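You operate a simulated robot arm through the tools that you are given. There is no shell and no other tool.

The job below is to be done with a simulated robot arm. You get a single attempt, and the scene is never put back.

Task
Sieve the mixed parts and tip the bolts into the bolt bin.
Fine: empty the short tray into the top sieve, shake till each sieve holds one kind, put tray and sieve back; spill 20 grams at most.
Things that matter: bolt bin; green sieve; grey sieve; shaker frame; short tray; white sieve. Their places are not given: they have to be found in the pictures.

Only the result counts: the job must be done as asked and must still hold three seconds after the hand-in. Knocking over, shifting, dropping, spilling or breaking anything else fails it.

Robot
A 7-joint arm with a two-finger gripper, fixed in place. Base frame: the origin is on the floor under the middle of its stand, x ahead of it, y to its left, z up; the work surface is at about z = 800. Units: mm, rad, N and s.
With the tool pointing down near the work surface it reaches from about 340 to 720 mm from the base axis. Its first joint turns from -1.152 to 1.152 rad. Payload 2.45 kg.
The tool frame sits at the grasp point between the pads (the TCP): z along the fingers, y along the line on which they close. The tips reach 26 mm beyond it. The gripper opens to 96 mm; its body begins 69 mm behind the TCP.
Orientation is told as [roll, pitch, yaw] about the base's x, y, z axes, in that order, counted from this pose: with the fingers straight down and closing along the base's y, the tool's x points along the base's -x, its y along +y and its z along -z.

Tools
- The arm moves only by the tool drive_tool. Its argument "steps" is a list of rows, each a list of 3 entries, a list of its own where there are three numbers: the turn, a rotation vector about the tool's x, y, z in rad, then the shift along the tool's x, y, z in mm, then the gripper command, from -1 (shut) to 1 (fully open), values between in proportion. In form: [[[wx, wy, wz], [x, y, z], fingers], ...]. A call has 1 to 20 rows; each row shifts and turns the commanded pose from where the row before left it, along the tool's axes as they then stand. A row lasts 0.2 s, in which the tool goes at most 50 mm and 0.15 rad; a call with a longer step from one row to the next is refused whole, and so is a gripper value outside its range. Where a pose cannot be reached the arm comes as near as it can. A force on the tool above 40 N (or 10 N above the force at the start of the call, whichever is more), or a blocked arm, ends the call early, and 0.2 s more pass. Each finger travels about 50 mm/s and halts on what it meets, pressing with about 45 N; the grip force reading is that of the motor and also rises with nothing between the fingers. The clock runs only during rows and for 0.2 s after the last one: add rows that do not move to give the fingers time. It gives the time, the measured TCP pose, the force on the tool (base axes), the opening and the grip force at its end, in the units of the frame above (readings bear some noise), with the torque about the TCP (base axes, N m) and any sound that the robot's microphone picked up.
- Cameras (640 x 400 px; columns grow to the right, rows downward): "scene" is fixed at [160.1, -400.5, 1431.4]; the picture's right is [0.68, -0.73, 0.00], its down [-0.42, -0.39, -0.82] and it looks along [0.60, 0.56, -0.57] (base axes); focal length 214 px, centre (320, 200). "wrist" rides on the gripper at [82, 3, -98] in the tool frame; the picture's right is [-0.04, 1.00, 0.00], its down [-0.73, -0.03, -0.68] and it looks along [-0.68, -0.03, 0.73] (tool axes); focal length 256 px, centre (320, 200).
- capture(camera): a new picture of that camera. No time passes.
- pixel_to_xyz(camera, pixels): for up to 12 pixels [column, row] of the newest picture of that camera ("zoom" is the newest enlarged one), the place [x, y, z] in the base frame of the surface seen there, good to about 2 mm, but the place of the scene camera against the robot may be out by one fixed shift of up to 25 mm in any direction. No time passes.
- inspect(camera, box): a new picture of the part [left, top, right, bottom] of that camera's present view, enlarged. No time passes.
- hand_in(): hands the job in; it is judged then, once.

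Open the gripper and draw the arm clear of the work before you hand the job in, unless the task says otherwise.

The tools are called after "Emit:" as a command line: name --argument value ..., lists and objects as JSON in quotes. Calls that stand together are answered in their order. drive_tool: Moves the arm, as the interface text tells. Its arguments: {"type":"object","properties":{"steps":{"type":"array","items":{"type":"array"}}},"required":["steps"]} The other tools are called the same way: capture (camera) takes a picture; pixel_to_xyz (camera, pixels) gives the place of the surface under pixels of a picture; inspect (camera, box) takes an enlarged picture of a part of a camera's view; hand_in () hands the job in.

At the start:

```text
time_s: 0.0
tcp_pos: [395.5, -7.4, 1362.9]
ee_rot: [0.002, 0.0, -0.001]
ft_force: [0.3, -0.1, -0.7]
ft_torque: [0.01, 0.01, 0.02]
finger_gap: 96.1
gripper_force: 0.0
```

scene: 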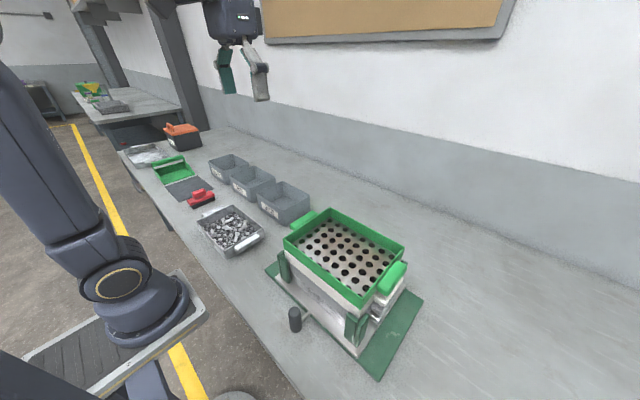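
wrist: 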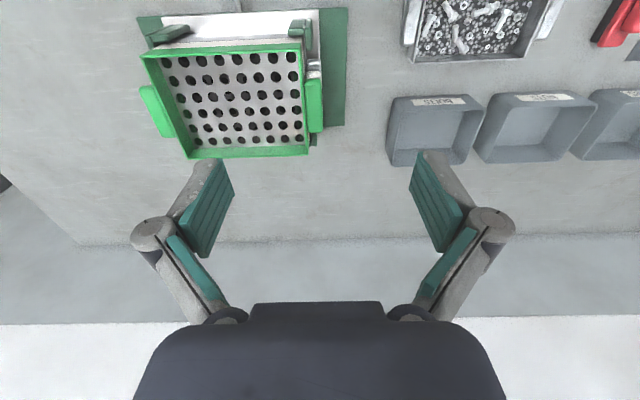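

I start by enlarging the views: the scene shows the sieve stack around (345,260), the tray of parts at (230,230), and three grey bins at (228,168)-(283,200).

Emit:
inspect --camera "scene" --box '[250, 190, 450, 390]'

Emit:
inspect --camera "scene" --box '[110, 110, 320, 270]'

Emit:
inspect --camera "wrist" --box '[120, 0, 380, 170]'

Emit:
inspect --camera "wrist" --box '[380, 0, 640, 170]'

```text
2.00 times, centred on (350, 290) of scene
```

zoom: 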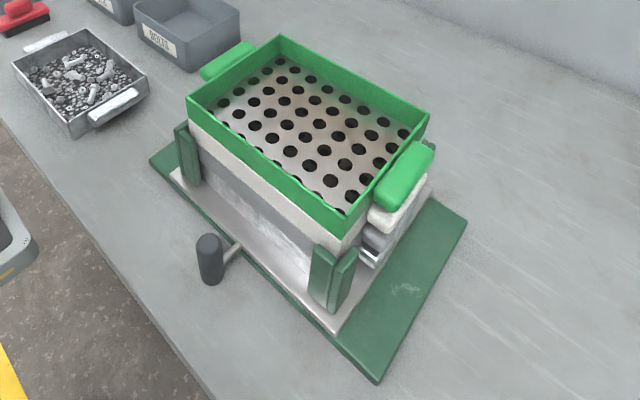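

```text
2.50 times, centred on (215, 190) of scene
```

zoom: 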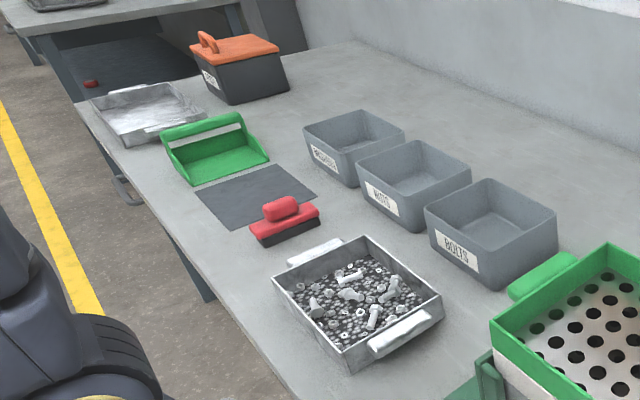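

```text
2.35 times, centred on (250, 85) of wrist
```

zoom: 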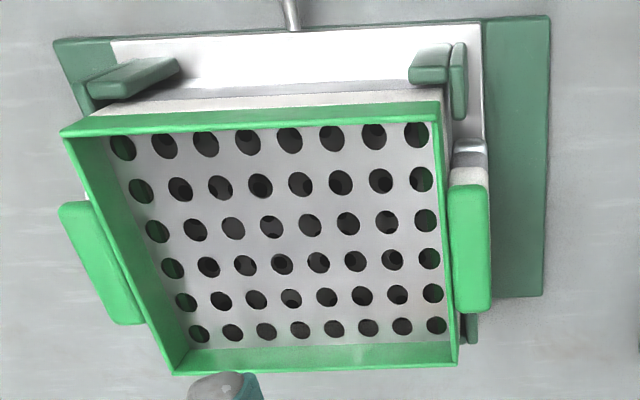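

```text
2.35 times, centred on (510, 85) of wrist
```

zoom: 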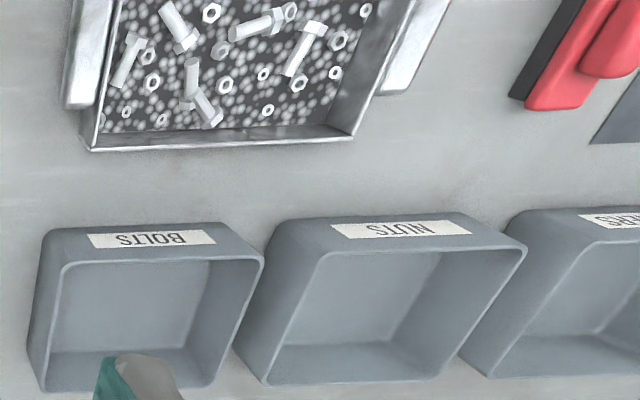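

The wrist view gives accurate places. I query the stack's corners and handles, the tray and the bolt bin in the wrist picture.

Emit:
pixel_to_xyz --camera "wrist" --pixels '[[146, 54], [301, 45], [307, 148], [192, 154], [315, 105], [155, 110], [342, 15], [340, 120], [145, 22], [240, 95], [175, 33], [300, 26]]'

Emit:
pixel_to_xyz --camera "wrist" --pixels '[[416, 59], [523, 60], [411, 30], [545, 25], [460, 20], [398, 98], [480, 108], [392, 165], [462, 163], [435, 125], [440, 101], [388, 155]]'

Emit:
pixel_to_xyz --camera "scene" --pixels '[[285, 237], [328, 208], [403, 243], [361, 303], [392, 278], [305, 219], [295, 320], [312, 315], [352, 330], [282, 265], [230, 230], [145, 155]]'

```text
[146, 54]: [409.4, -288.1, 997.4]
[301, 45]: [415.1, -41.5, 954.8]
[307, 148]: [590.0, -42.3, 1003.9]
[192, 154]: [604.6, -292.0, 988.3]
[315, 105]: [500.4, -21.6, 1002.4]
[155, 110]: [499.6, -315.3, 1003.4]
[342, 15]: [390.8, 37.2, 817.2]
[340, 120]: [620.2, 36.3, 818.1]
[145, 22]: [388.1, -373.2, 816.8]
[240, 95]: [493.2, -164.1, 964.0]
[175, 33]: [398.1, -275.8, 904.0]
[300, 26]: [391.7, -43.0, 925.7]
```

```text
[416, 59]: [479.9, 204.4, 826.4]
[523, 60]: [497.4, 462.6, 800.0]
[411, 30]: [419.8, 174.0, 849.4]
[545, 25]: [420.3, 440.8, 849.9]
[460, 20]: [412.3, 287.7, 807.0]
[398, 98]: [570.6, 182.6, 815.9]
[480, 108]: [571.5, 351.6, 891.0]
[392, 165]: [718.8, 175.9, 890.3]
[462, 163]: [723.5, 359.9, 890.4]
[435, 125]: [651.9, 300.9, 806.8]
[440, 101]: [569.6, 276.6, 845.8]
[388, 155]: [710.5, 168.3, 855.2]
```

```text
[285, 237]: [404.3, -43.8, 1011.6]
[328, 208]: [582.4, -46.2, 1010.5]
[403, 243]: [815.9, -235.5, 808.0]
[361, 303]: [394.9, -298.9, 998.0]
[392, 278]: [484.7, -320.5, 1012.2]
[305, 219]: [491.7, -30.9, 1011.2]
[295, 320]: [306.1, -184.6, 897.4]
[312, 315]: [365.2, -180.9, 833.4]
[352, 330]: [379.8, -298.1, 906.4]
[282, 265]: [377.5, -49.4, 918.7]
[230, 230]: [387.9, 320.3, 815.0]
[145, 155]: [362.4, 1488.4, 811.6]
```

The rim of the green sieve lies near z≈1004 and the tray near (420,310). I move above the tray with the wrist camera tilted downward for a close look.

Emit:
drive_tool --steps '[[[0, 0, 0], [-3, 30.7, 21.3], 1], [[0, 0, 0], [-3, 30.7, 21.3], 1], [[0, 0, 0], [-3, 30.7, 21.3], 1], [[0, 0, 0], [-3, 30.7, 21.3], 1], [[0, 0, 0], [-3, 30.7, 21.3], 1], [[0, 0, 0], [-3, 30.7, 21.3], 1], [[0, 0, 0], [-3, 30.7, 21.3], 1], [[0, 0, 0], [-3, 30.7, 21.3], 1], [[0, 0, 0], [-3, 30.7, 21.3], 1], [[0, 0, 0], [-3, 30.7, 21.3], 1], [[0, 0.15, 0], [0, 0, 0], 1], [[0, 0.15, 0], [0, 0, 0], 1], [[0, 0.15, 0], [0, 0, 0], 1]]'

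Emit:
capture --camera "wrist"

Emit:
capture --camera "scene"

```text
time_s: 2.8
tcp_pos: [424.6, 300.3, 1150.5]
ee_rot: [0.0, 0.454, 0.0]
ft_force: [-0.3, -0.8, -0.1]
ft_torque: [-0.02, 0.0, 0.02]
finger_gap: 96.1
gripper_force: 0.0
```

```text
taken
```

wrist: 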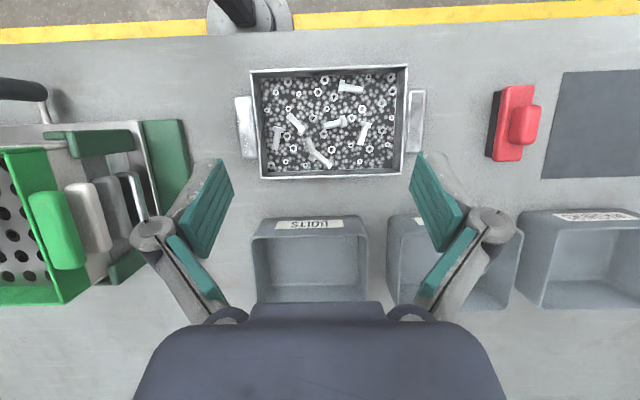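

```text
taken
```

scene: 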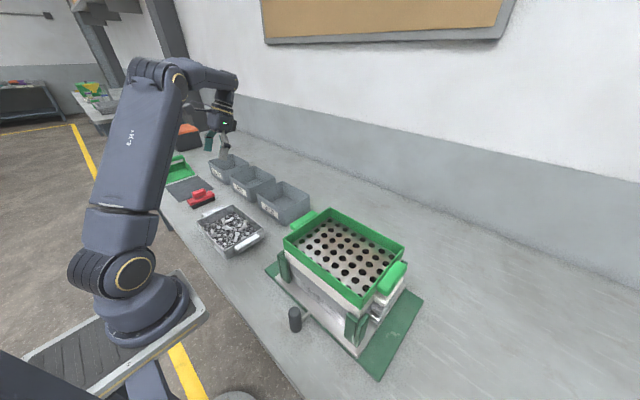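

Now the tray is seen from above at (330,120), with handles at (245,127) and (416,120). I enlarge it and the side of the sieve stack at left.

Emit:
inspect --camera "wrist" --box '[225, 50, 435, 190]'

Emit:
inspect --camera "wrist" --box '[0, 60, 240, 320]'

Emit:
pixel_to_xyz --camera "wrist" --pixels '[[250, 71], [407, 67], [402, 174], [261, 177], [244, 102], [250, 155], [423, 95], [416, 150], [236, 128], [254, 128], [411, 121], [424, 121]]'

Emit:
pixel_to_xyz --camera "wrist" --pixels '[[330, 120], [235, 110], [330, 63], [255, 220], [365, 220], [258, 240], [365, 240], [257, 299], [365, 299], [310, 260], [310, 305], [310, 225]]'

```text
2.86 times, centred on (330, 120) of wrist
```

zoom: 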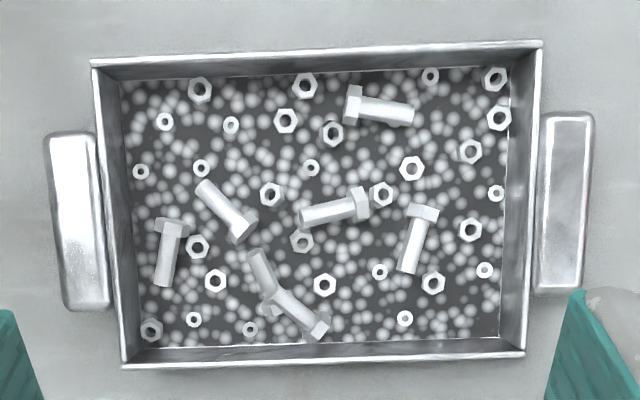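

```text
1.54 times, centred on (120, 190) of wrist
```

zoom: 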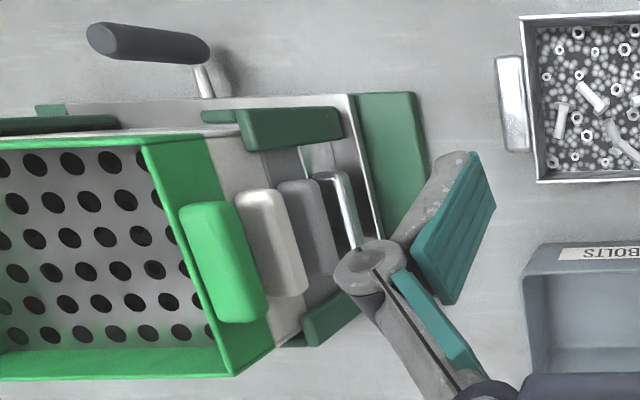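

```text
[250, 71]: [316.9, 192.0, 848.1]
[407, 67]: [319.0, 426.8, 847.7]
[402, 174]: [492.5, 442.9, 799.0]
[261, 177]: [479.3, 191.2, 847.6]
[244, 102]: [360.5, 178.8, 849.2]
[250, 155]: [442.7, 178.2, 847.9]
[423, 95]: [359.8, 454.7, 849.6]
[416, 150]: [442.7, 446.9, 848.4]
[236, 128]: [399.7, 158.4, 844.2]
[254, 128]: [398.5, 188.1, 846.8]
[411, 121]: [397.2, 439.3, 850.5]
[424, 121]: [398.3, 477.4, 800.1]
```

```text
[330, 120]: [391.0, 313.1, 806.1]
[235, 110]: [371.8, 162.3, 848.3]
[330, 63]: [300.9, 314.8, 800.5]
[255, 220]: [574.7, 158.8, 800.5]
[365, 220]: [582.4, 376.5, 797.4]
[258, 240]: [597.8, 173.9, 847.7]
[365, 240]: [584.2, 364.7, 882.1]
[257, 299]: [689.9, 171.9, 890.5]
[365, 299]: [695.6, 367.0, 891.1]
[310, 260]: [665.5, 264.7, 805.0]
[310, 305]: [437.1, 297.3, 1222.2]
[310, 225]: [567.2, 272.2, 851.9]
```

I zoom the scene camera on the near tray handle at about (248,243), and on the shaker's knob and sieve handles, to see the gaps before choosing a grasp.

Emit:
inspect --camera "scene" --box '[190, 195, 274, 265]'

Emit:
inspect --camera "scene" --box '[340, 245, 430, 345]'

Emit:
inspect --camera "scene" --box '[255, 240, 365, 360]'

```text
5.71 times, centred on (232, 230) of scene
```

zoom: 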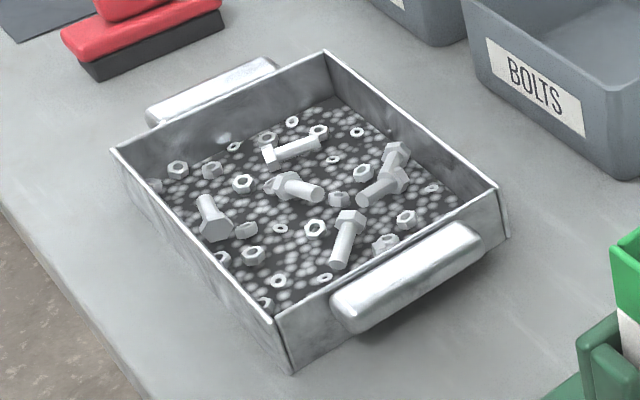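

```text
4.00 times, centred on (385, 295) of scene
```

zoom: 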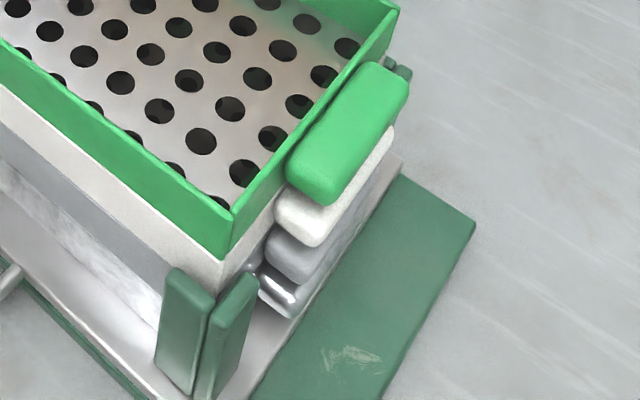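

```text
3.33 times, centred on (310, 300) of scene
```

zoom: 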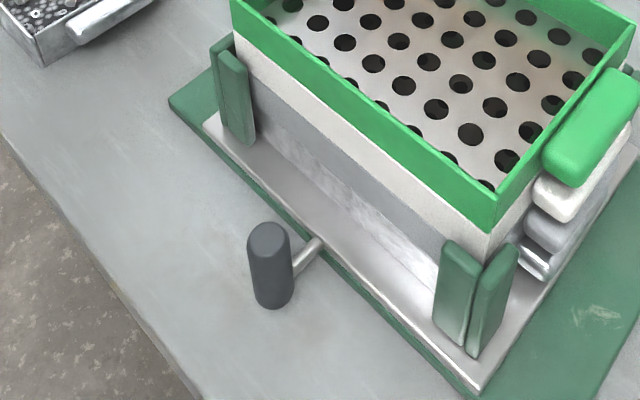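

The handles look like solid blocks with no gap to the wall. I measure the near tray handle's extent (top, bottom, depth) in a fresh zoom.

Emit:
inspect --camera "scene" --box '[190, 195, 274, 265]'

Emit:
pixel_to_xyz --camera "zoom" --pixels '[[115, 152], [275, 320], [497, 190], [335, 295], [470, 232], [350, 328], [480, 250], [420, 290], [410, 275], [300, 366], [365, 290], [415, 325]]'

```text
5.71 times, centred on (232, 230) of scene
```

zoom: 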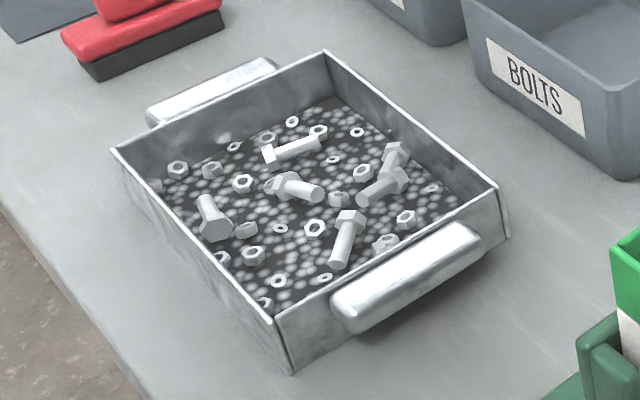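

```text
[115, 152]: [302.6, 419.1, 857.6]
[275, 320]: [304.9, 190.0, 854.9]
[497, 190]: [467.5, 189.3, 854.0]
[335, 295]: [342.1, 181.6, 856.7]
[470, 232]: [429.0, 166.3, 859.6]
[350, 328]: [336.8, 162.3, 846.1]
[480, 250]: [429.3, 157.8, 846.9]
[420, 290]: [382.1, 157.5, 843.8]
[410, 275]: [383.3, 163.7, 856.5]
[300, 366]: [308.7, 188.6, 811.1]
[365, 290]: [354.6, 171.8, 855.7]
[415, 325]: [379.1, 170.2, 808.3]
```

I sample down the handle's outer face to find its lower edge.

Emit:
pixel_to_xyz --camera "zoom" --pixels '[[420, 296], [420, 300], [420, 304], [420, 308], [420, 312], [420, 316], [410, 262], [400, 256], [405, 268], [340, 310], [485, 245], [475, 228]]'

Emit:
inspect --camera "wrist" --box '[225, 80, 275, 180]'

```text
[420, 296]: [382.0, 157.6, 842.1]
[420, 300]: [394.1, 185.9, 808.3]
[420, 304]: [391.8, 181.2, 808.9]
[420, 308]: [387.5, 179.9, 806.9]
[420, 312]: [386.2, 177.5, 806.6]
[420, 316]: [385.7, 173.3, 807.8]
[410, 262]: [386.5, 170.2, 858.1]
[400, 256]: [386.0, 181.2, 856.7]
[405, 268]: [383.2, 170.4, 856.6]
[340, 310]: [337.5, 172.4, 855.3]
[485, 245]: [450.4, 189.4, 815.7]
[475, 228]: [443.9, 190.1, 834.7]
```

```text
4.00 times, centred on (250, 130) of wrist
```

zoom: 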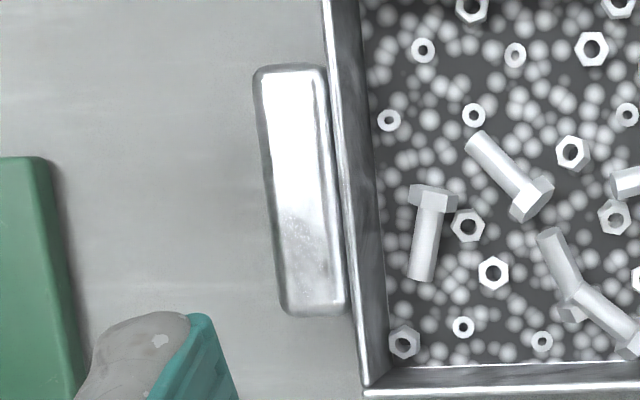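

Measured: tray rim x 317–480, y 191–428, z≈848; handle blocks stick out 30 mm, 16 mm thick, solid to the wall. Before touching anything I dry-run the pouring posture in free air above the stack to see whether the arm reaches it.

Emit:
drive_tool --steps '[[[0, -0.15, 0], [0, 0, 0], 1], [[0, -0.15, 0], [0, 0, 0], 1], [[0, -0.15, 0], [0, 0, 0], 1], [[0, 0, 0], [-9.75, -39.4, -18], 1], [[0, 0, 0], [-9.75, -39.4, -18], 1], [[0, 0, 0], [-9.75, -39.4, -18], 1], [[0, 0, 0], [-9.75, -39.4, -18], 1], [[0, 0, 0], [-9.75, -39.4, -18], 1], [[0, 0, 0], [-9.75, -39.4, -18], 1], [[0, 0, 0], [-9.75, -39.4, -18], 1], [[0, 0, 0], [-9.75, -39.4, -18], 1], [[-0.125, 0, 0], [0, 0, 0], 1], [[-0.125, 0, 0], [0, 0, 0], 1], [[-0.125, 0, 0], [0, 0, 0], 1], [[-0.125, 0, 0], [0, 0, 0], 1]]'

Emit:
drive_tool --steps '[[[0, -0.14, 0], [0, 0, 0], 1], [[0, -0.14, 0], [0, 0, 0], 1], [[0, -0.14, 0], [0, 0, 0], 1], [[0, -0.14, 0], [0, 0, 0], 1], [[0, -0.14, 0], [0, 0, 0], 1], [[0, -0.14, 0], [0, 0, 0], 1], [[0, -0.14, 0], [0, 0, 0], 1], [[0, -0.14, 0], [0, 0, 0], 1], [[0, -0.14, 0], [0, 0, 0], 1], [[0, -0.14, 0], [0, 0, 0], 1], [[0, -0.14, 0], [0, 0, 0], 1], [[0, -0.14, 0], [0, 0, 0], 1], [[0, -0.14, 0], [0, 0, 0], 1], [[0, -0.14, 0], [0, 0, 0], 1], [[0, -0.14, 0], [0, 0, 0], 1], [[0, 0, 0], [0, 0, 0], 1], [[0, 0, 0], [0, 0, 0], 1]]'

Emit:
capture --camera "scene"

Emit:
capture --camera "wrist"

```text
time_s: 6.0
tcp_pos: [502.7, -15.9, 1294.6]
ee_rot: [0.5, 0.001, 0.001]
ft_force: [-0.4, -0.2, -0.8]
ft_torque: [0.02, 0.03, -0.02]
finger_gap: 95.8
gripper_force: 0.1
```

```text
time_s: 9.6
tcp_pos: [455.4, -72.8, 1387.3]
ee_rot: [2.235, -0.906, -2.325]
ft_force: [-0.1, -0.4, 0.7]
ft_torque: [-0.01, -0.01, 0.0]
finger_gap: 96.1
gripper_force: 0.0
out of reach, approached as far as the arm can: row 10, 13, 14, 15
```

```text
taken
```

scene: 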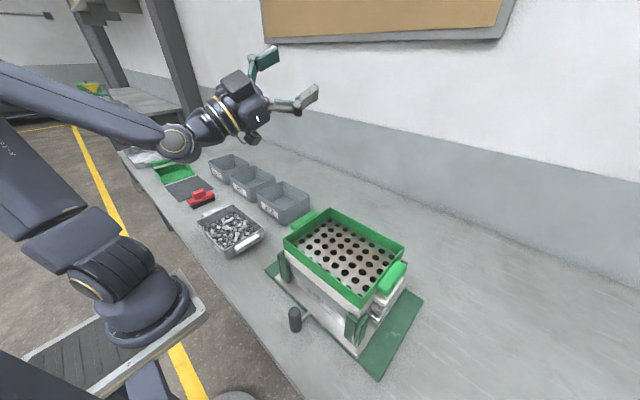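

```text
taken
```

wrist: 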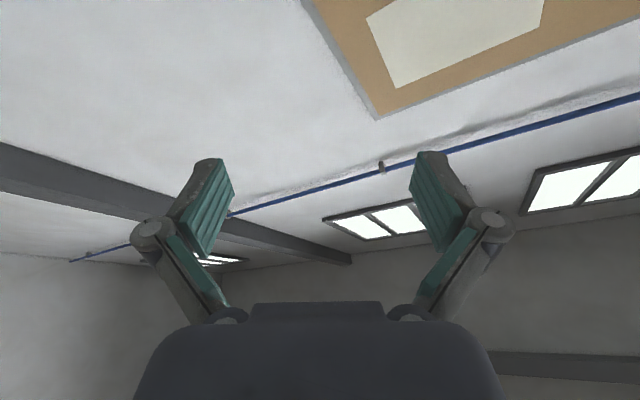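

The full 120° tilt was slightly out of reach there (fingers ended about 22° above horizontal). I go back, then test how much tilt is available at the lower pouring height z≈1215.

Emit:
drive_tool --steps '[[[0, 0.14, 0], [0, 0, 0], 1], [[0, 0.14, 0], [0, 0, 0], 1], [[0, 0.14, 0], [0, 0, 0], 1], [[0, 0.14, 0], [0, 0, 0], 1], [[0, 0.14, 0], [0, 0, 0], 1], [[0, 0.14, 0], [0, 0, 0], 1], [[0, 0.14, 0], [0, 0, 0], 1], [[0, 0.14, 0], [0, 0, 0], 1], [[0, 0.14, 0], [0, 0, 0], 1], [[0, 0.14, 0], [0, 0, 0], 1], [[0, 0.14, 0], [0, 0, 0], 1], [[0, 0.14, 0], [0, 0, 0], 1], [[0, 0.14, 0], [0, 0, 0], 1], [[0, 0.14, 0], [0, 0, 0], 1], [[0, 0.14, 0], [0, 0, 0], 1], [[0, 0, 0], [0, -19, 35], 1], [[0, 0, 0], [0, -19, 35], 1], [[0, 0, 0], [0, 0, 0], 1]]'

Emit:
drive_tool --steps '[[[0, -0.14, 0], [0, 0, 0], 1], [[0, -0.14, 0], [0, 0, 0], 1], [[0, -0.14, 0], [0, 0, 0], 1], [[0, -0.14, 0], [0, 0, 0], 1], [[0, -0.14, 0], [0, 0, 0], 1], [[0, -0.14, 0], [0, 0, 0], 1], [[0, -0.14, 0], [0, 0, 0], 1], [[0, -0.14, 0], [0, 0, 0], 1], [[0, -0.14, 0], [0, 0, 0], 1], [[0, -0.14, 0], [0, 0, 0], 1], [[0, -0.14, 0], [0, 0, 0], 1], [[0, -0.14, 0], [0, 0, 0], 1], [[0, 0, 0], [0, 0, 0], 1], [[0, 0, 0], [0, 0, 0], 1]]'

Emit:
capture --camera "scene"

```text
time_s: 13.4
tcp_pos: [431.6, -8.7, 1285.2]
ee_rot: [0.51, 0.058, 0.055]
ft_force: [-0.2, -0.5, 1.0]
ft_torque: [-0.03, 0.0, -0.02]
finger_gap: 96.2
gripper_force: 0.0
out of reach, approached as far as the arm can: row 14, 15
```

```text
time_s: 16.4
tcp_pos: [458.2, -14.1, 1327.4]
ee_rot: [1.645, -1.062, -1.632]
ft_force: [-0.9, 0.2, 0.2]
ft_torque: [-0.02, 0.03, 0.01]
finger_gap: 96.0
gripper_force: 0.1
out of reach, approached as far as the arm can: row 11, 12
```

```text
taken
```

scene: 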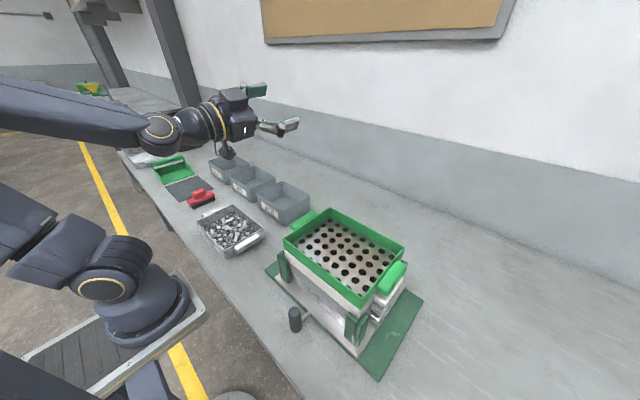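

Failed rows make the command drift to the reached pose: with fingers pointing straight outward the arm is folded too tightly. I unwind to tool-down and will test the sideways variant (yawed −90°, fingers toward −y).

Emit:
drive_tool --steps '[[[0, 0.14, 0], [0, 0, 8], 1], [[0, 0.14, 0], [0, 0, 8], 1], [[0, 0.14, 0], [0, 0, 8], 1], [[0, 0.14, 0], [0, 0, 5], 1], [[0, 0.14, 0], [0, 0, 0], 1], [[0, 0.14, 0], [0, 0, 0], 1], [[0, 0.14, 0], [0, 0, 0], 1], [[0, 0.14, 0], [0, 0, 0], 1], [[0, 0.14, 0], [0, 0, 0], 1], [[0, 0.14, 0], [0, 0, 0], 1], [[0, 0.1, 0], [0, 0, 0], 1]]'

```text
time_s: 18.8
tcp_pos: [487.2, -11.0, 1324.0]
ee_rot: [0.512, -0.098, -0.032]
ft_force: [0.5, 0.2, -0.3]
ft_torque: [-0.01, 0.0, 0.0]
finger_gap: 95.8
gripper_force: 0.1
```

Now I level the tool, yaw it by −90° and move to (650,−165,1290).

Emit:
drive_tool --steps '[[[0, 0.1, 0], [0, 0, 0], 1], [[0.128, 0, 0], [0, 0, 0], 1], [[0.128, 0, 0], [0, 0, 0], 1], [[0.128, 0, 0], [0, 0, 0], 1], [[0.128, 0, 0], [0, 0, 0], 1], [[0, 0, 0.143], [-20, -20, 4], 1], [[0, 0, 0.143], [-20, -20, 4], 1], [[0, 0, 0.143], [-20, -20, 4], 1], [[0, 0, 0.143], [0, 0, 0], 1], [[0, 0, 0.143], [0, 0, 0], 1], [[0, 0, 0.143], [0, 0, 0], 1], [[0, 0, 0.143], [0, 0, 0], 1], [[0, 0, 0.143], [0, 0, 0], 1], [[0, 0, 0.143], [0, 0, 0], 1], [[0, 0, 0.143], [0, 0, 0], 1], [[0, 0, 0.143], [0, 0, 0], 1]]'

```text
time_s: 22.2
tcp_pos: [541.1, -77.4, 1312.6]
ee_rot: [0.013, -0.003, -1.557]
ft_force: [0.9, 0.6, 0.1]
ft_torque: [0.01, 0.02, 0.01]
finger_gap: 96.0
gripper_force: 0.1
```

I shift to the test spot, roll the far end down 0.5 rad and pitch in steps to see how far it goes.

Emit:
drive_tool --steps '[[[0, 0, 0], [-22, 27, 15], 1], [[0, 0, 0], [-22, 27, 15], 1], [[0, 0, 0], [-22, 27, 15], 1], [[0, 0, 0], [-22, 27, 15], 1], [[-0.125, 0, 0], [0, 0, 0], 1], [[-0.125, 0, 0], [0, 0, 0], 1], [[-0.125, 0, 0], [0, 0, 0], 1], [[-0.125, 0, 0], [0, 0, 0], 1], [[0, -0.14, 0], [0, 0, 0], 1], [[0, -0.14, 0], [0, 0, 0], 1], [[0, -0.14, 0], [0, 0, 0], 1], [[0, -0.14, 0], [0, 0, 0], 1], [[0, -0.14, 0], [0, 0, 0], 1], [[0, -0.14, 0], [0, 0, 0], 1], [[0, -0.14, 0], [0, 0, 0], 1], [[0, -0.14, 0], [0, 0, 0], 1], [[0, -0.14, 0], [0, 0, 0], 1], [[0, 0, 0], [0, 0, 0], 1]]'

Emit:
drive_tool --steps '[[[0, -0.14, 0], [0, 0, 0], 1], [[0, -0.14, 0], [0, 0, 0], 1], [[0, -0.14, 0], [0, 0, 0], 1], [[0, -0.14, 0], [0, 0, 0], 1], [[0, -0.14, 0], [0, 0, 0], 1], [[0, -0.14, 0], [0, 0, 0], 1], [[0, -0.14, 0], [0, 0, 0], 1], [[0, -0.14, 0], [0, 0, 0], 1], [[0, 0, 0], [0, 0, 0], 1]]'

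Emit:
capture --camera "scene"

```text
time_s: 26.0
tcp_pos: [610.6, -131.4, 1247.5]
ee_rot: [1.08, -0.981, -2.554]
ft_force: [-0.3, -0.9, -0.3]
ft_torque: [0.0, 0.0, -0.01]
finger_gap: 96.1
gripper_force: 0.0
out of reach, approached as far as the arm can: row 3, 4
```

```text
time_s: 28.0
tcp_pos: [610.3, -131.9, 1248.2]
ee_rot: [2.483, -0.64, 2.021]
ft_force: [0.3, 0.5, 0.1]
ft_torque: [0.0, -0.03, 0.02]
finger_gap: 96.0
gripper_force: 0.0
```

```text
taken
```

scene: 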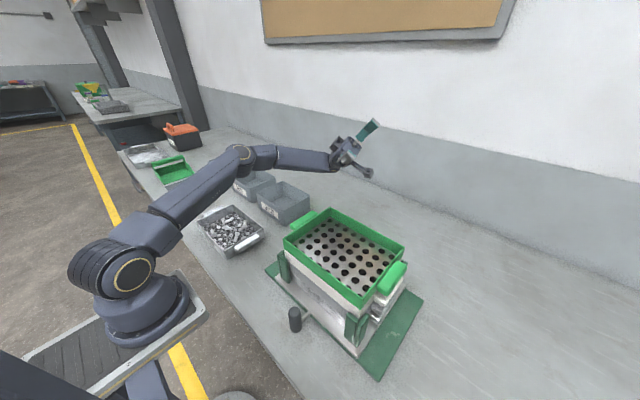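

That works: 2.38 rad (136°) of pitch was tracked without a miss at (610,−132,1248). I check how low the elbow and forearm hang in this posture.

Emit:
pixel_to_xyz --camera "scene" --pixels '[[243, 155], [240, 165], [180, 205], [160, 240], [270, 160], [310, 160], [340, 150], [355, 165], [370, 130], [150, 225]]'

Emit:
capture --camera "wrist"

```text
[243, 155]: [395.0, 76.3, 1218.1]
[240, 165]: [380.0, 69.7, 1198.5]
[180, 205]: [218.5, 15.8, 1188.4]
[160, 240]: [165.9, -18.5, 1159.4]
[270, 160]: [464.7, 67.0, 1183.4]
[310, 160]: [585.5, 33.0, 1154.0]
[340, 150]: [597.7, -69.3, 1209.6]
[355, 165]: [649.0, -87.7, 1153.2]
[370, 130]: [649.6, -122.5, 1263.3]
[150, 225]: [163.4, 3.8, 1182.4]
```

```text
taken
```

wrist: 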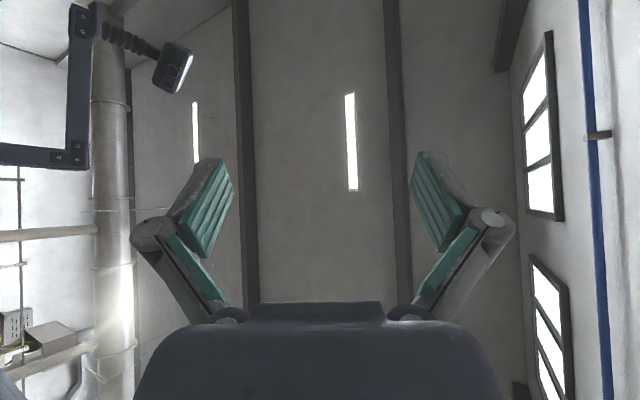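

Links stay above z≈1150, but with this variant the tray would extend back under the forearm. I test the mirror variant (hand near x≈390, tray reaching outward), unwinding first.

Emit:
drive_tool --steps '[[[0, 0.14, 0], [0, -12, 0], 1], [[0, 0.14, 0], [0, -12, 0], 1], [[0, 0.14, 0], [0, -12, 0], 1], [[0, 0.14, 0], [0, -12, 0], 1], [[0, 0.14, 0], [0, -12, 0], 1], [[0, 0.14, 0], [0, -12, 0], 1], [[0, 0.14, 0], [0, -12, 0], 1], [[0, 0.14, 0], [0, -12, 0], 1], [[0, 0.14, 0], [0, -12, 0], 1], [[0, 0.14, 0], [0, 0, 0], 1], [[0, 0.14, 0], [0, 0, 0], 1], [[0, 0.14, 0], [0, 0, 0], 1], [[0, 0.14, 0], [0, 0, 0], 1], [[0, 0.14, 0], [0, 0, 0], 1], [[0, 0.14, 0], [0, 0, 0], 1], [[0, 0.14, 0], [0, 0, 0], 1], [[0, 0.14, 0], [0, 0, 0], 1], [[0, 0, 0], [0, 0, 0], 1]]'

Emit:
drive_tool --steps '[[[0.125, 0, 0], [0, 0, 0], 1], [[0.125, 0, 0], [0, 0, 0], 1], [[0.125, 0, 0], [0, 0, 0], 1], [[0.125, 0, 0], [0, 0, 0], 1], [[0, 0, 0], [0, 0, 0], 1]]'

```text
time_s: 31.8
tcp_pos: [516.5, -133.3, 1194.7]
ee_rot: [0.512, -0.004, -1.555]
ft_force: [-0.3, 0.8, -0.8]
ft_torque: [0.01, 0.01, 0.03]
finger_gap: 95.8
gripper_force: 0.1
```

```text
time_s: 33.0
tcp_pos: [515.1, -133.7, 1195.1]
ee_rot: [0.01, -0.004, -1.555]
ft_force: [-0.9, 0.6, -0.2]
ft_torque: [-0.02, 0.0, 0.0]
finger_gap: 96.0
gripper_force: 0.1
```

Now the mirror test: move to about (388,−175,1250), roll +0.7, then pitch to −2.38 rad.

Emit:
drive_tool --steps '[[[0, 0, 0], [-10.5, -32, -14], 1], [[0, 0, 0], [-10.5, -32, -14], 1], [[0, 0, 0], [-10.5, -32, -14], 1], [[0, 0, 0], [-10.5, -32, -14], 1], [[0.14, 0, 0], [0, 0, 0], 1], [[0.14, 0, 0], [0, 0, 0], 1], [[0.14, 0, 0], [0, 0, 0], 1], [[0.14, 0, 0], [0, 0, 0], 1], [[0.14, 0, 0], [0, 0, 0], 1], [[0, -0.14, 0], [0, 0, 0], 1], [[0, -0.14, 0], [0, 0, 0], 1], [[0, -0.14, 0], [0, 0, 0], 1], [[0, -0.14, 0], [0, 0, 0], 1], [[0, -0.14, 0], [0, 0, 0], 1], [[0, -0.14, 0], [0, 0, 0], 1], [[0, -0.14, 0], [0, 0, 0], 1], [[0, 0, 0], [0, 0, 0], 1]]'

Emit:
capture --camera "scene"

Emit:
drive_tool --steps '[[[0, -0.14, 0], [0, 0, 0], 1], [[0, -0.14, 0], [0, 0, 0], 1], [[0, -0.14, 0], [0, 0, 0], 1], [[0, -0.14, 0], [0, 0, 0], 1], [[0, -0.14, 0], [0, 0, 0], 1], [[0, -0.14, 0], [0, 0, 0], 1], [[0, -0.14, 0], [0, 0, 0], 1], [[0, -0.14, 0], [0, 0, 0], 1], [[0, -0.14, 0], [0, 0, 0], 1], [[0, -0.14, 0], [0, 0, 0], 1], [[0, 0, 0], [0, 0, 0], 1]]'

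Emit:
capture --camera "scene"

```text
time_s: 36.6
tcp_pos: [388.6, -178.0, 1248.3]
ee_rot: [-0.909, -0.747, -0.84]
ft_force: [-0.4, 0.8, -0.4]
ft_torque: [0.01, 0.0, 0.03]
finger_gap: 96.0
gripper_force: 0.1
out of reach, approached as far as the arm can: row 9
```

```text
taken
```

scene: 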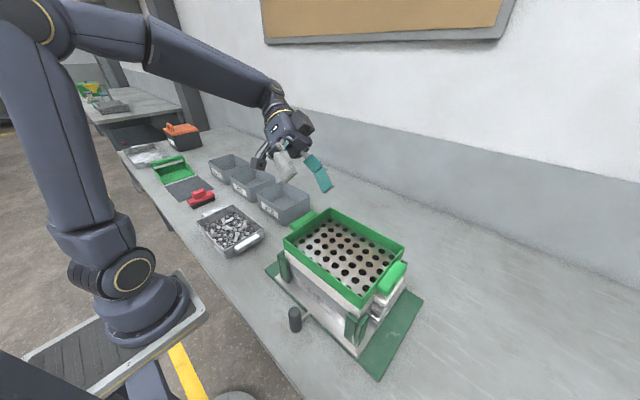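

```text
time_s: 39.0
tcp_pos: [433.0, -178.6, 1252.4]
ee_rot: [-2.368, -0.595, 1.085]
ft_force: [-0.4, -0.2, -0.6]
ft_torque: [-0.02, -0.02, -0.02]
finger_gap: 95.9
gripper_force: 0.0
out of reach, approached as far as the arm can: row 8, 9, 10
```

```text
taken
```

scene: 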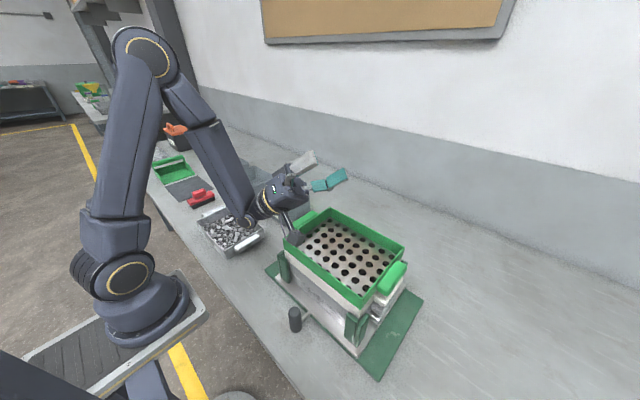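

At x≈433 the full tilt was reached (fingers 36° above horizontal). I unwind and then dry-run the exact plan: roll 0.9, pitch −2.38 at (430,−175,1275).

Emit:
drive_tool --steps '[[[0, 0.14, 0], [0, 0, 0], 1], [[0, 0.14, 0], [0, 0, 0], 1], [[0, 0.14, 0], [0, 0, 0], 1], [[0, 0.14, 0], [0, 0, 0], 1], [[0, 0.14, 0], [0, 0, 0], 1], [[0, 0.14, 0], [0, 0, 0], 1], [[0, 0.14, 0], [0, 0, 0], 1], [[0, 0.14, 0], [0, 0, 0], 1], [[0, 0.14, 0], [0, 0, 0], 1], [[0, 0.14, 0], [0, 0, 0], 1], [[0, 0.14, 0], [0, 0, 0], 1], [[0, 0.14, 0], [0, 0, 0], 1], [[0, 0.14, 0], [0, 0, 0], 1], [[0, 0.14, 0], [0, 0, 0], 1], [[0, 0.14, 0], [0, 0, 0], 1], [[0, 0.14, 0], [0, 0, 0], 1], [[0, 0.14, 0], [0, 0, 0], 1], [[0, 0, 0], [0, 0, 0], 1]]'

```text
time_s: 42.8
tcp_pos: [432.5, -177.9, 1251.2]
ee_rot: [-0.62, -0.117, -1.473]
ft_force: [0.0, -0.8, -0.1]
ft_torque: [0.02, 0.0, 0.01]
finger_gap: 96.0
gripper_force: 0.1
out of reach, approached as far as the arm can: row 17
```

Unwound cleanly. Now I level the tool at yaw −90° and shift to the planned start (350,−175,1280).

Emit:
drive_tool --steps '[[[-0.124, 0, 0], [0, 0, 0], 1], [[-0.124, 0, 0], [0, 0, 0], 1], [[-0.124, 0, 0], [0, 0, 0], 1], [[-0.124, 0, 0], [0, 0, 0], 1], [[-0.124, 0, 0], [0, 0, 0], 1], [[0, 0.117, 0], [0, 0, 0], 1], [[0, 0, 0.098], [0, 0, 0], 1], [[0, 0, 0], [1, -28, -10], 1], [[0, 0, 0], [1, -27, -10], 1], [[0, 0, 0], [1, -27, -10], 1], [[0, 0, 0], [0, 0, 0], 1]]'

Emit:
drive_tool --steps '[[[0.09, -0.1, -0.0045], [0, 0, 0], 1], [[0.089, -0.1, -0.0135], [0, 0, 0], 1], [[0.0872, -0.1, -0.0223], [0, 0, 0], 1], [[0.0845, -0.1, -0.0309], [0, 0, 0], 1], [[0.081, -0.1, -0.0391], [0, 0, 0], 1], [[0.0767, -0.1, -0.047], [-2.1, 9, -3.8], 1], [[0.0716, -0.1, -0.0545], [-4.4, 12.9, -6.4], 1], [[0.0659, -0.1, -0.0613], [-7.6, 16.2, -9], 1], [[0.0594, -0.1, -0.0676], [-9.5, 15, -9.2], 1], [[0.0524, -0.1, -0.0732], [-8.5, 10.3, -6.8], 1], [[0, -0.1, 0], [0, 0, 0], 1], [[0, -0.1, 0], [0, 0, 0], 1], [[0, -0.1, 0], [0, 0, 0], 1], [[0, -0.1, 0], [0, 0, 0], 1], [[0, -0.1, 0], [0, 0, 0], 1], [[0, -0.1, 0], [0, 0, 0], 1], [[0, -0.1, 0], [0, 0, 0], 1]]'

Emit:
drive_tool --steps '[[[0, -0.1, 0], [0, 0, 0], 1], [[0, -0.1, 0], [0, 0, 0], 1], [[0, -0.1, 0], [0, 0, 0], 1], [[0, -0.1, 0], [0, 0, 0], 1], [[0, -0.1, 0], [0, 0, 0], 1], [[0, -0.1, 0], [0, 0, 0], 1], [[0, -0.1, 0], [0, 0, 0], 1], [[0, 0, 0], [0, 0, 0], 1]]'

Emit:
capture --camera "scene"

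```text
time_s: 45.2
tcp_pos: [349.9, -174.3, 1281.8]
ee_rot: [-0.004, -0.002, -1.57]
ft_force: [-0.5, 0.0, -0.4]
ft_torque: [0.05, -0.02, -0.04]
finger_gap: 96.0
gripper_force: 0.1
```

```text
time_s: 48.8
tcp_pos: [431.8, -174.6, 1282.4]
ee_rot: [-1.675, -0.664, 0.166]
ft_force: [-0.1, -0.1, -1.0]
ft_torque: [-0.01, -0.01, 0.02]
finger_gap: 96.0
gripper_force: 0.1
```

```text
time_s: 50.6
tcp_pos: [457.6, -178.1, 1290.4]
ee_rot: [-2.098, -0.431, 0.948]
ft_force: [-0.7, 0.3, 0.8]
ft_torque: [0.01, 0.01, -0.04]
finger_gap: 96.0
gripper_force: 0.0
out of reach, approached as far as the arm can: row 6, 7
```

```text
taken
```

scene: 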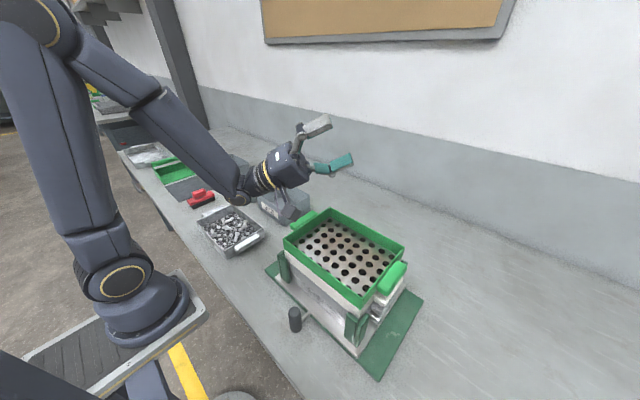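

The path works up to θ≈2.2 rad, which is enough with a small grasp pitch. I unwind along the reversed path.

Emit:
drive_tool --steps '[[[0, 0.14, 0], [0, 0, 0], 1], [[0, 0.14, 0], [0, 0, 0], 1], [[0, 0.14, 0], [0, 0, 0], 1], [[0, 0.14, 0], [0, 0, 0], 1], [[0, 0.14, 0], [0, 0, 0], 1], [[0, 0.14, 0], [0, 0, 0], 1], [[0, 0.14, 0], [0, 0, 0], 1], [[0, 0.14, 0], [0, 0, 0], 1], [[0, 0.14, 0], [0, 0, 0], 1], [[-0.0524, 0.1, 0.0732], [0, -10, 0], 1], [[-0.0594, 0.1, 0.0676], [0, -10, 0], 1], [[-0.0659, 0.1, 0.0613], [0, -10, 0], 1], [[-0.0716, 0.1, 0.0545], [0, -5, 0], 1], [[-0.0767, 0.1, 0.047], [0, 0, 0], 1], [[-0.081, 0.1, 0.0391], [0, 0, 0], 1], [[-0.0845, 0.1, 0.0309], [0, 0, 0], 1], [[-0.0872, 0.1, 0.0223], [0, 0, 0], 1], [[-0.089, 0.1, 0.0135], [0, 0, 0], 1], [[-0.09, 0.1, 0.0045], [0, 0, 0], 1]]'

```text
time_s: 54.6
tcp_pos: [432.9, -178.8, 1312.9]
ee_rot: [-0.005, -0.086, -1.463]
ft_force: [0.2, -0.1, -0.2]
ft_torque: [0.0, 0.02, 0.01]
finger_gap: 96.0
gripper_force: 0.1
```

Now I yaw back to 0 and move above the near handle of the tray at about (400,172).

Emit:
drive_tool --steps '[[[0, 0.086, 0], [0, 0, 0], 1], [[0, 0, -0.1463], [0, 0, 0], 1], [[0, 0, -0.1463], [0, 0, 0], 1], [[0, 0, -0.1463], [0, 0, 0], 1], [[0, 0, -0.1463], [0, 0, 0], 1], [[0, 0, -0.1463], [0, 0, 0], 1], [[0, 0, -0.1463], [0, 0, 0], 1], [[0, 0, -0.1463], [0, 0, 0], 1], [[0, 0, -0.1463], [0, 0, 0], 1], [[0, 0, -0.1463], [0, 0, 0], 1], [[0, 0, -0.1463], [0, 0, 0], 1], [[0, 0, 0], [3.7, 39, 18.1], 1], [[0, 0, 0], [3.7, 39, 18.1], 1], [[0, 0, 0], [3.7, 39, 18.1], 1], [[0, 0, 0], [3.7, 39, 18.1], 1], [[0, 0, 0], [3.7, 39, 18.1], 1], [[0, 0, 0], [3.7, 39, 18.1], 1], [[0, 0, 0], [3.7, 39, 18.1], 1], [[0, 0, 0], [3.7, 39, 18.1], 1], [[0, 0, 0], [3.7, 39, 18.1], 1]]'

Emit:
capture --camera "wrist"

```text
time_s: 58.8
tcp_pos: [395.5, 173.1, 1150.8]
ee_rot: [-0.005, 0.007, 0.001]
ft_force: [0.5, 1.0, -0.2]
ft_torque: [-0.04, -0.02, -0.01]
finger_gap: 95.9
gripper_force: 0.1
```

```text
taken
```

wrist: 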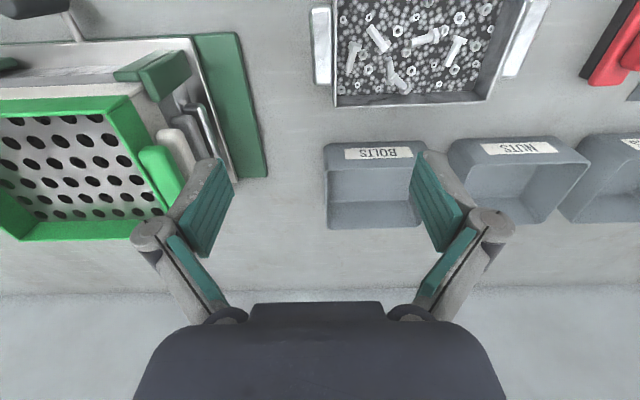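

I pitch the tool +0.3 rad, come down to z≈950 above the handle, and half-close the fingers to about 56 mm.

Emit:
drive_tool --steps '[[[0, 0.15, 0], [0, 0, 0], 1], [[0, 0.143, 0], [0, 0, 0], 0.5], [[0, 0, 0], [-11.8, 0, 38.2], 0.2], [[0, 0, 0], [-11.8, 0, 38.2], 0.2], [[0, 0, 0], [-11.8, 0, 38.2], 0.2], [[0, 0, 0], [-11.8, 0, 38.2], 0.2], [[0, 0, 0], [-11.8, 0, 38.2], 0.2], [[0, 0, 0], [0, 0, 0], 0.2]]'

Emit:
capture --camera "wrist"

Emit:
capture --camera "scene"

```text
time_s: 60.6
tcp_pos: [397.0, 172.6, 947.9]
ee_rot: [-0.003, 0.3, 0.001]
ft_force: [1.1, -0.4, -0.6]
ft_torque: [0.06, 0.02, -0.03]
finger_gap: 57.7
gripper_force: 0.1
```

```text
taken
```

wrist: 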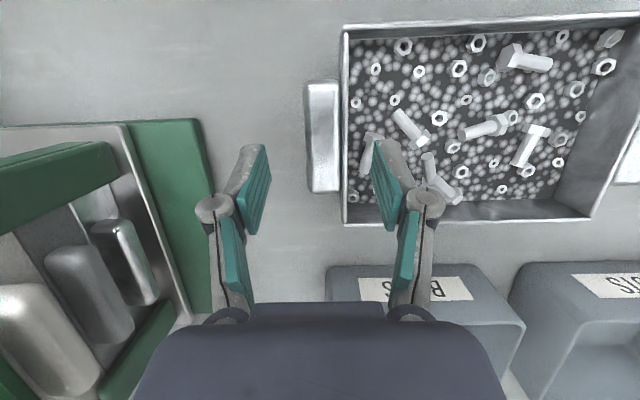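

```text
taken
```

scene: 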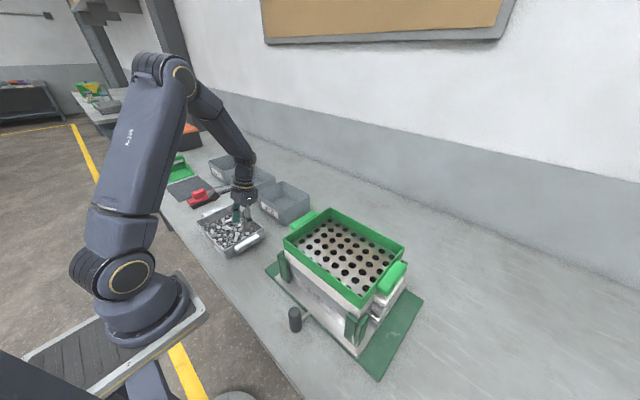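

I query the handle edges, rim, and the bolt near the wall at (368,150) in this closer view.

Emit:
pixel_to_xyz --camera "wrist" --pixels '[[308, 88], [337, 86], [314, 188], [339, 186], [325, 138], [343, 130], [347, 130], [346, 30], [345, 221], [358, 110], [369, 140], [367, 165]]'

Emit:
inspect --camera "wrist" --box '[290, 60, 450, 220]'

```text
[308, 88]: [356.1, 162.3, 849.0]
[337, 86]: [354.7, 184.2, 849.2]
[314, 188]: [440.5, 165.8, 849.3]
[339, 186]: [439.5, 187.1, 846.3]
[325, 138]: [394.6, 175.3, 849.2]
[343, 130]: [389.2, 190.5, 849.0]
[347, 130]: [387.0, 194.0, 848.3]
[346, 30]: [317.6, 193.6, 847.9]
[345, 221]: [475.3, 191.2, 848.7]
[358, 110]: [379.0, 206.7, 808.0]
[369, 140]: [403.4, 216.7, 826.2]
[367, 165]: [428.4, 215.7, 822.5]
```

```text
2.50 times, centred on (370, 140) of wrist
```

zoom: 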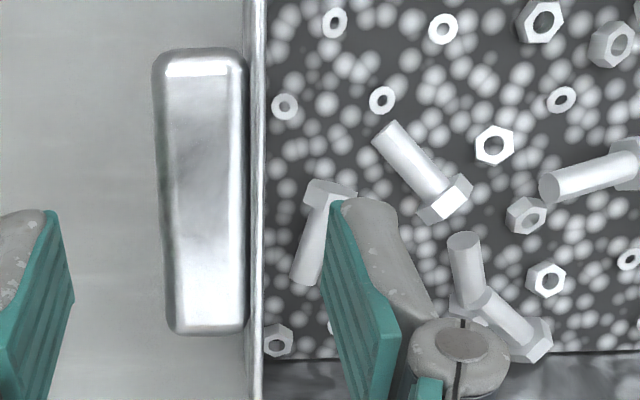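

The clamp will span y 160–194 (handle plus wall) with center 177; the bolt at x 394–428 must be avoided, so I grip at x≈384. I align, set the opening to 50 mm and descend to z≈873 for a check.

Emit:
drive_tool --steps '[[[0, 0, 0], [12.4, 4.4, 3.8], 0.06], [[0, 0, 0], [-7.4, 0, 23.9], 0.06], [[0, 0, 0], [-7.4, 0, 23.9], 0.06], [[0, 0, 0], [-7.4, 0, 23.9], 0.06], [[0, 0, 0], [0, 0, 0], 0.06]]'

Emit:
capture --camera "wrist"

Emit:
inspect --camera "wrist" --box '[200, 60, 460, 260]'

```text
time_s: 61.8
tcp_pos: [385.7, 174.6, 874.1]
ee_rot: [-0.001, 0.301, 0.001]
ft_force: [0.3, -1.1, 0.6]
ft_torque: [0.03, -0.01, 0.0]
finger_gap: 50.8
gripper_force: 0.2
```

```text
taken
```

wrist: 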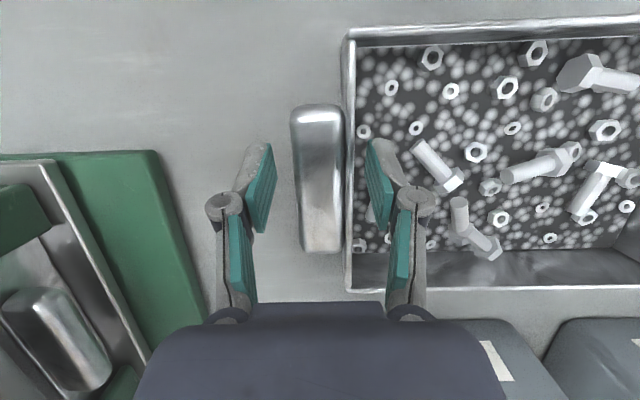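

```text
2.00 times, centred on (330, 160) of wrist
```

zoom: 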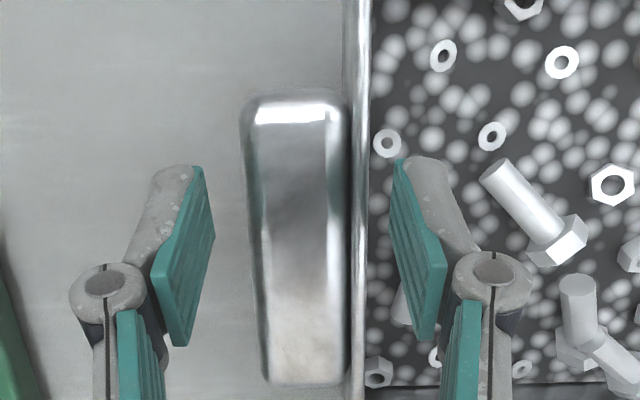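

The fingers straddle the handle and wall properly. I descend the remaining 32 mm (with +2 mm in y) and look before closing.

Emit:
drive_tool --steps '[[[0, 0, 0], [-3.2, 1, 10.2], 0.06], [[0, 0, 0], [-3.2, 1, 10.2], 0.06], [[0, 0, 0], [-3.1, 0.4, 10.2], 0.06], [[0, 0, 0], [0, 0, 0], 0.06]]'

Emit:
inspect --camera "wrist" --box '[200, 60, 460, 260]'

Emit:
inspect --camera "scene" --box '[190, 160, 300, 270]'

```text
time_s: 62.8
tcp_pos: [386.7, 178.4, 842.9]
ee_rot: [-0.004, 0.301, -0.001]
ft_force: [-0.1, 0.0, -0.7]
ft_torque: [0.01, 0.01, -0.02]
finger_gap: 50.8
gripper_force: 0.0
```

```text
2.00 times, centred on (330, 160) of wrist
```

zoom: 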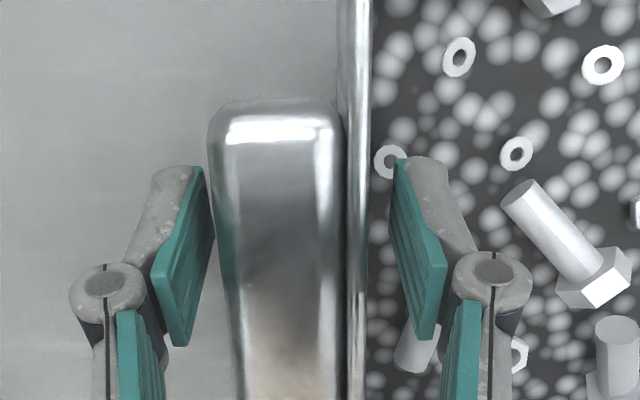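

```text
3.64 times, centred on (245, 215) of scene
```

zoom: 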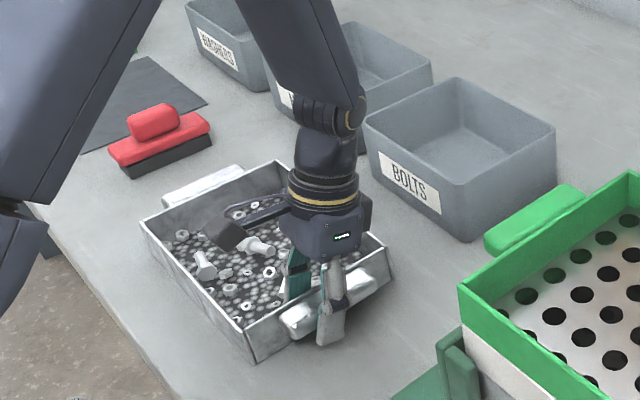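

Clear of the bolt; now I close the fingers on handle and wall, with time to settle.

Emit:
drive_tool --steps '[[[0, 0, 0], [0, 0, 0], -0.2], [[0, 0, 0], [0, 0, 0], -0.4], [[0, 0, 0], [0, 0, 0], -1], [[0, 0, 0], [0, 0, 0], -1], [[0, 0, 0], [0, 0, 0], -1]]'

Emit:
inspect --camera "wrist" --box '[200, 60, 460, 260]'

```text
time_s: 64.0
tcp_pos: [385.4, 179.1, 844.0]
ee_rot: [-0.003, 0.299, 0.002]
ft_force: [0.1, -1.9, 0.5]
ft_torque: [0.26, 0.34, 0.05]
finger_gap: 36.4
gripper_force: 45.1
```

```text
2.00 times, centred on (330, 160) of wrist
```

zoom: 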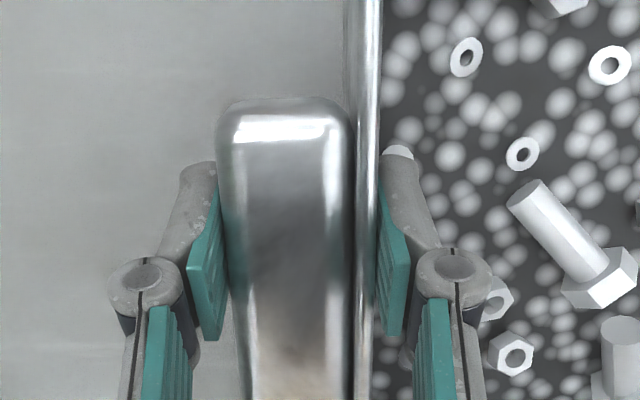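

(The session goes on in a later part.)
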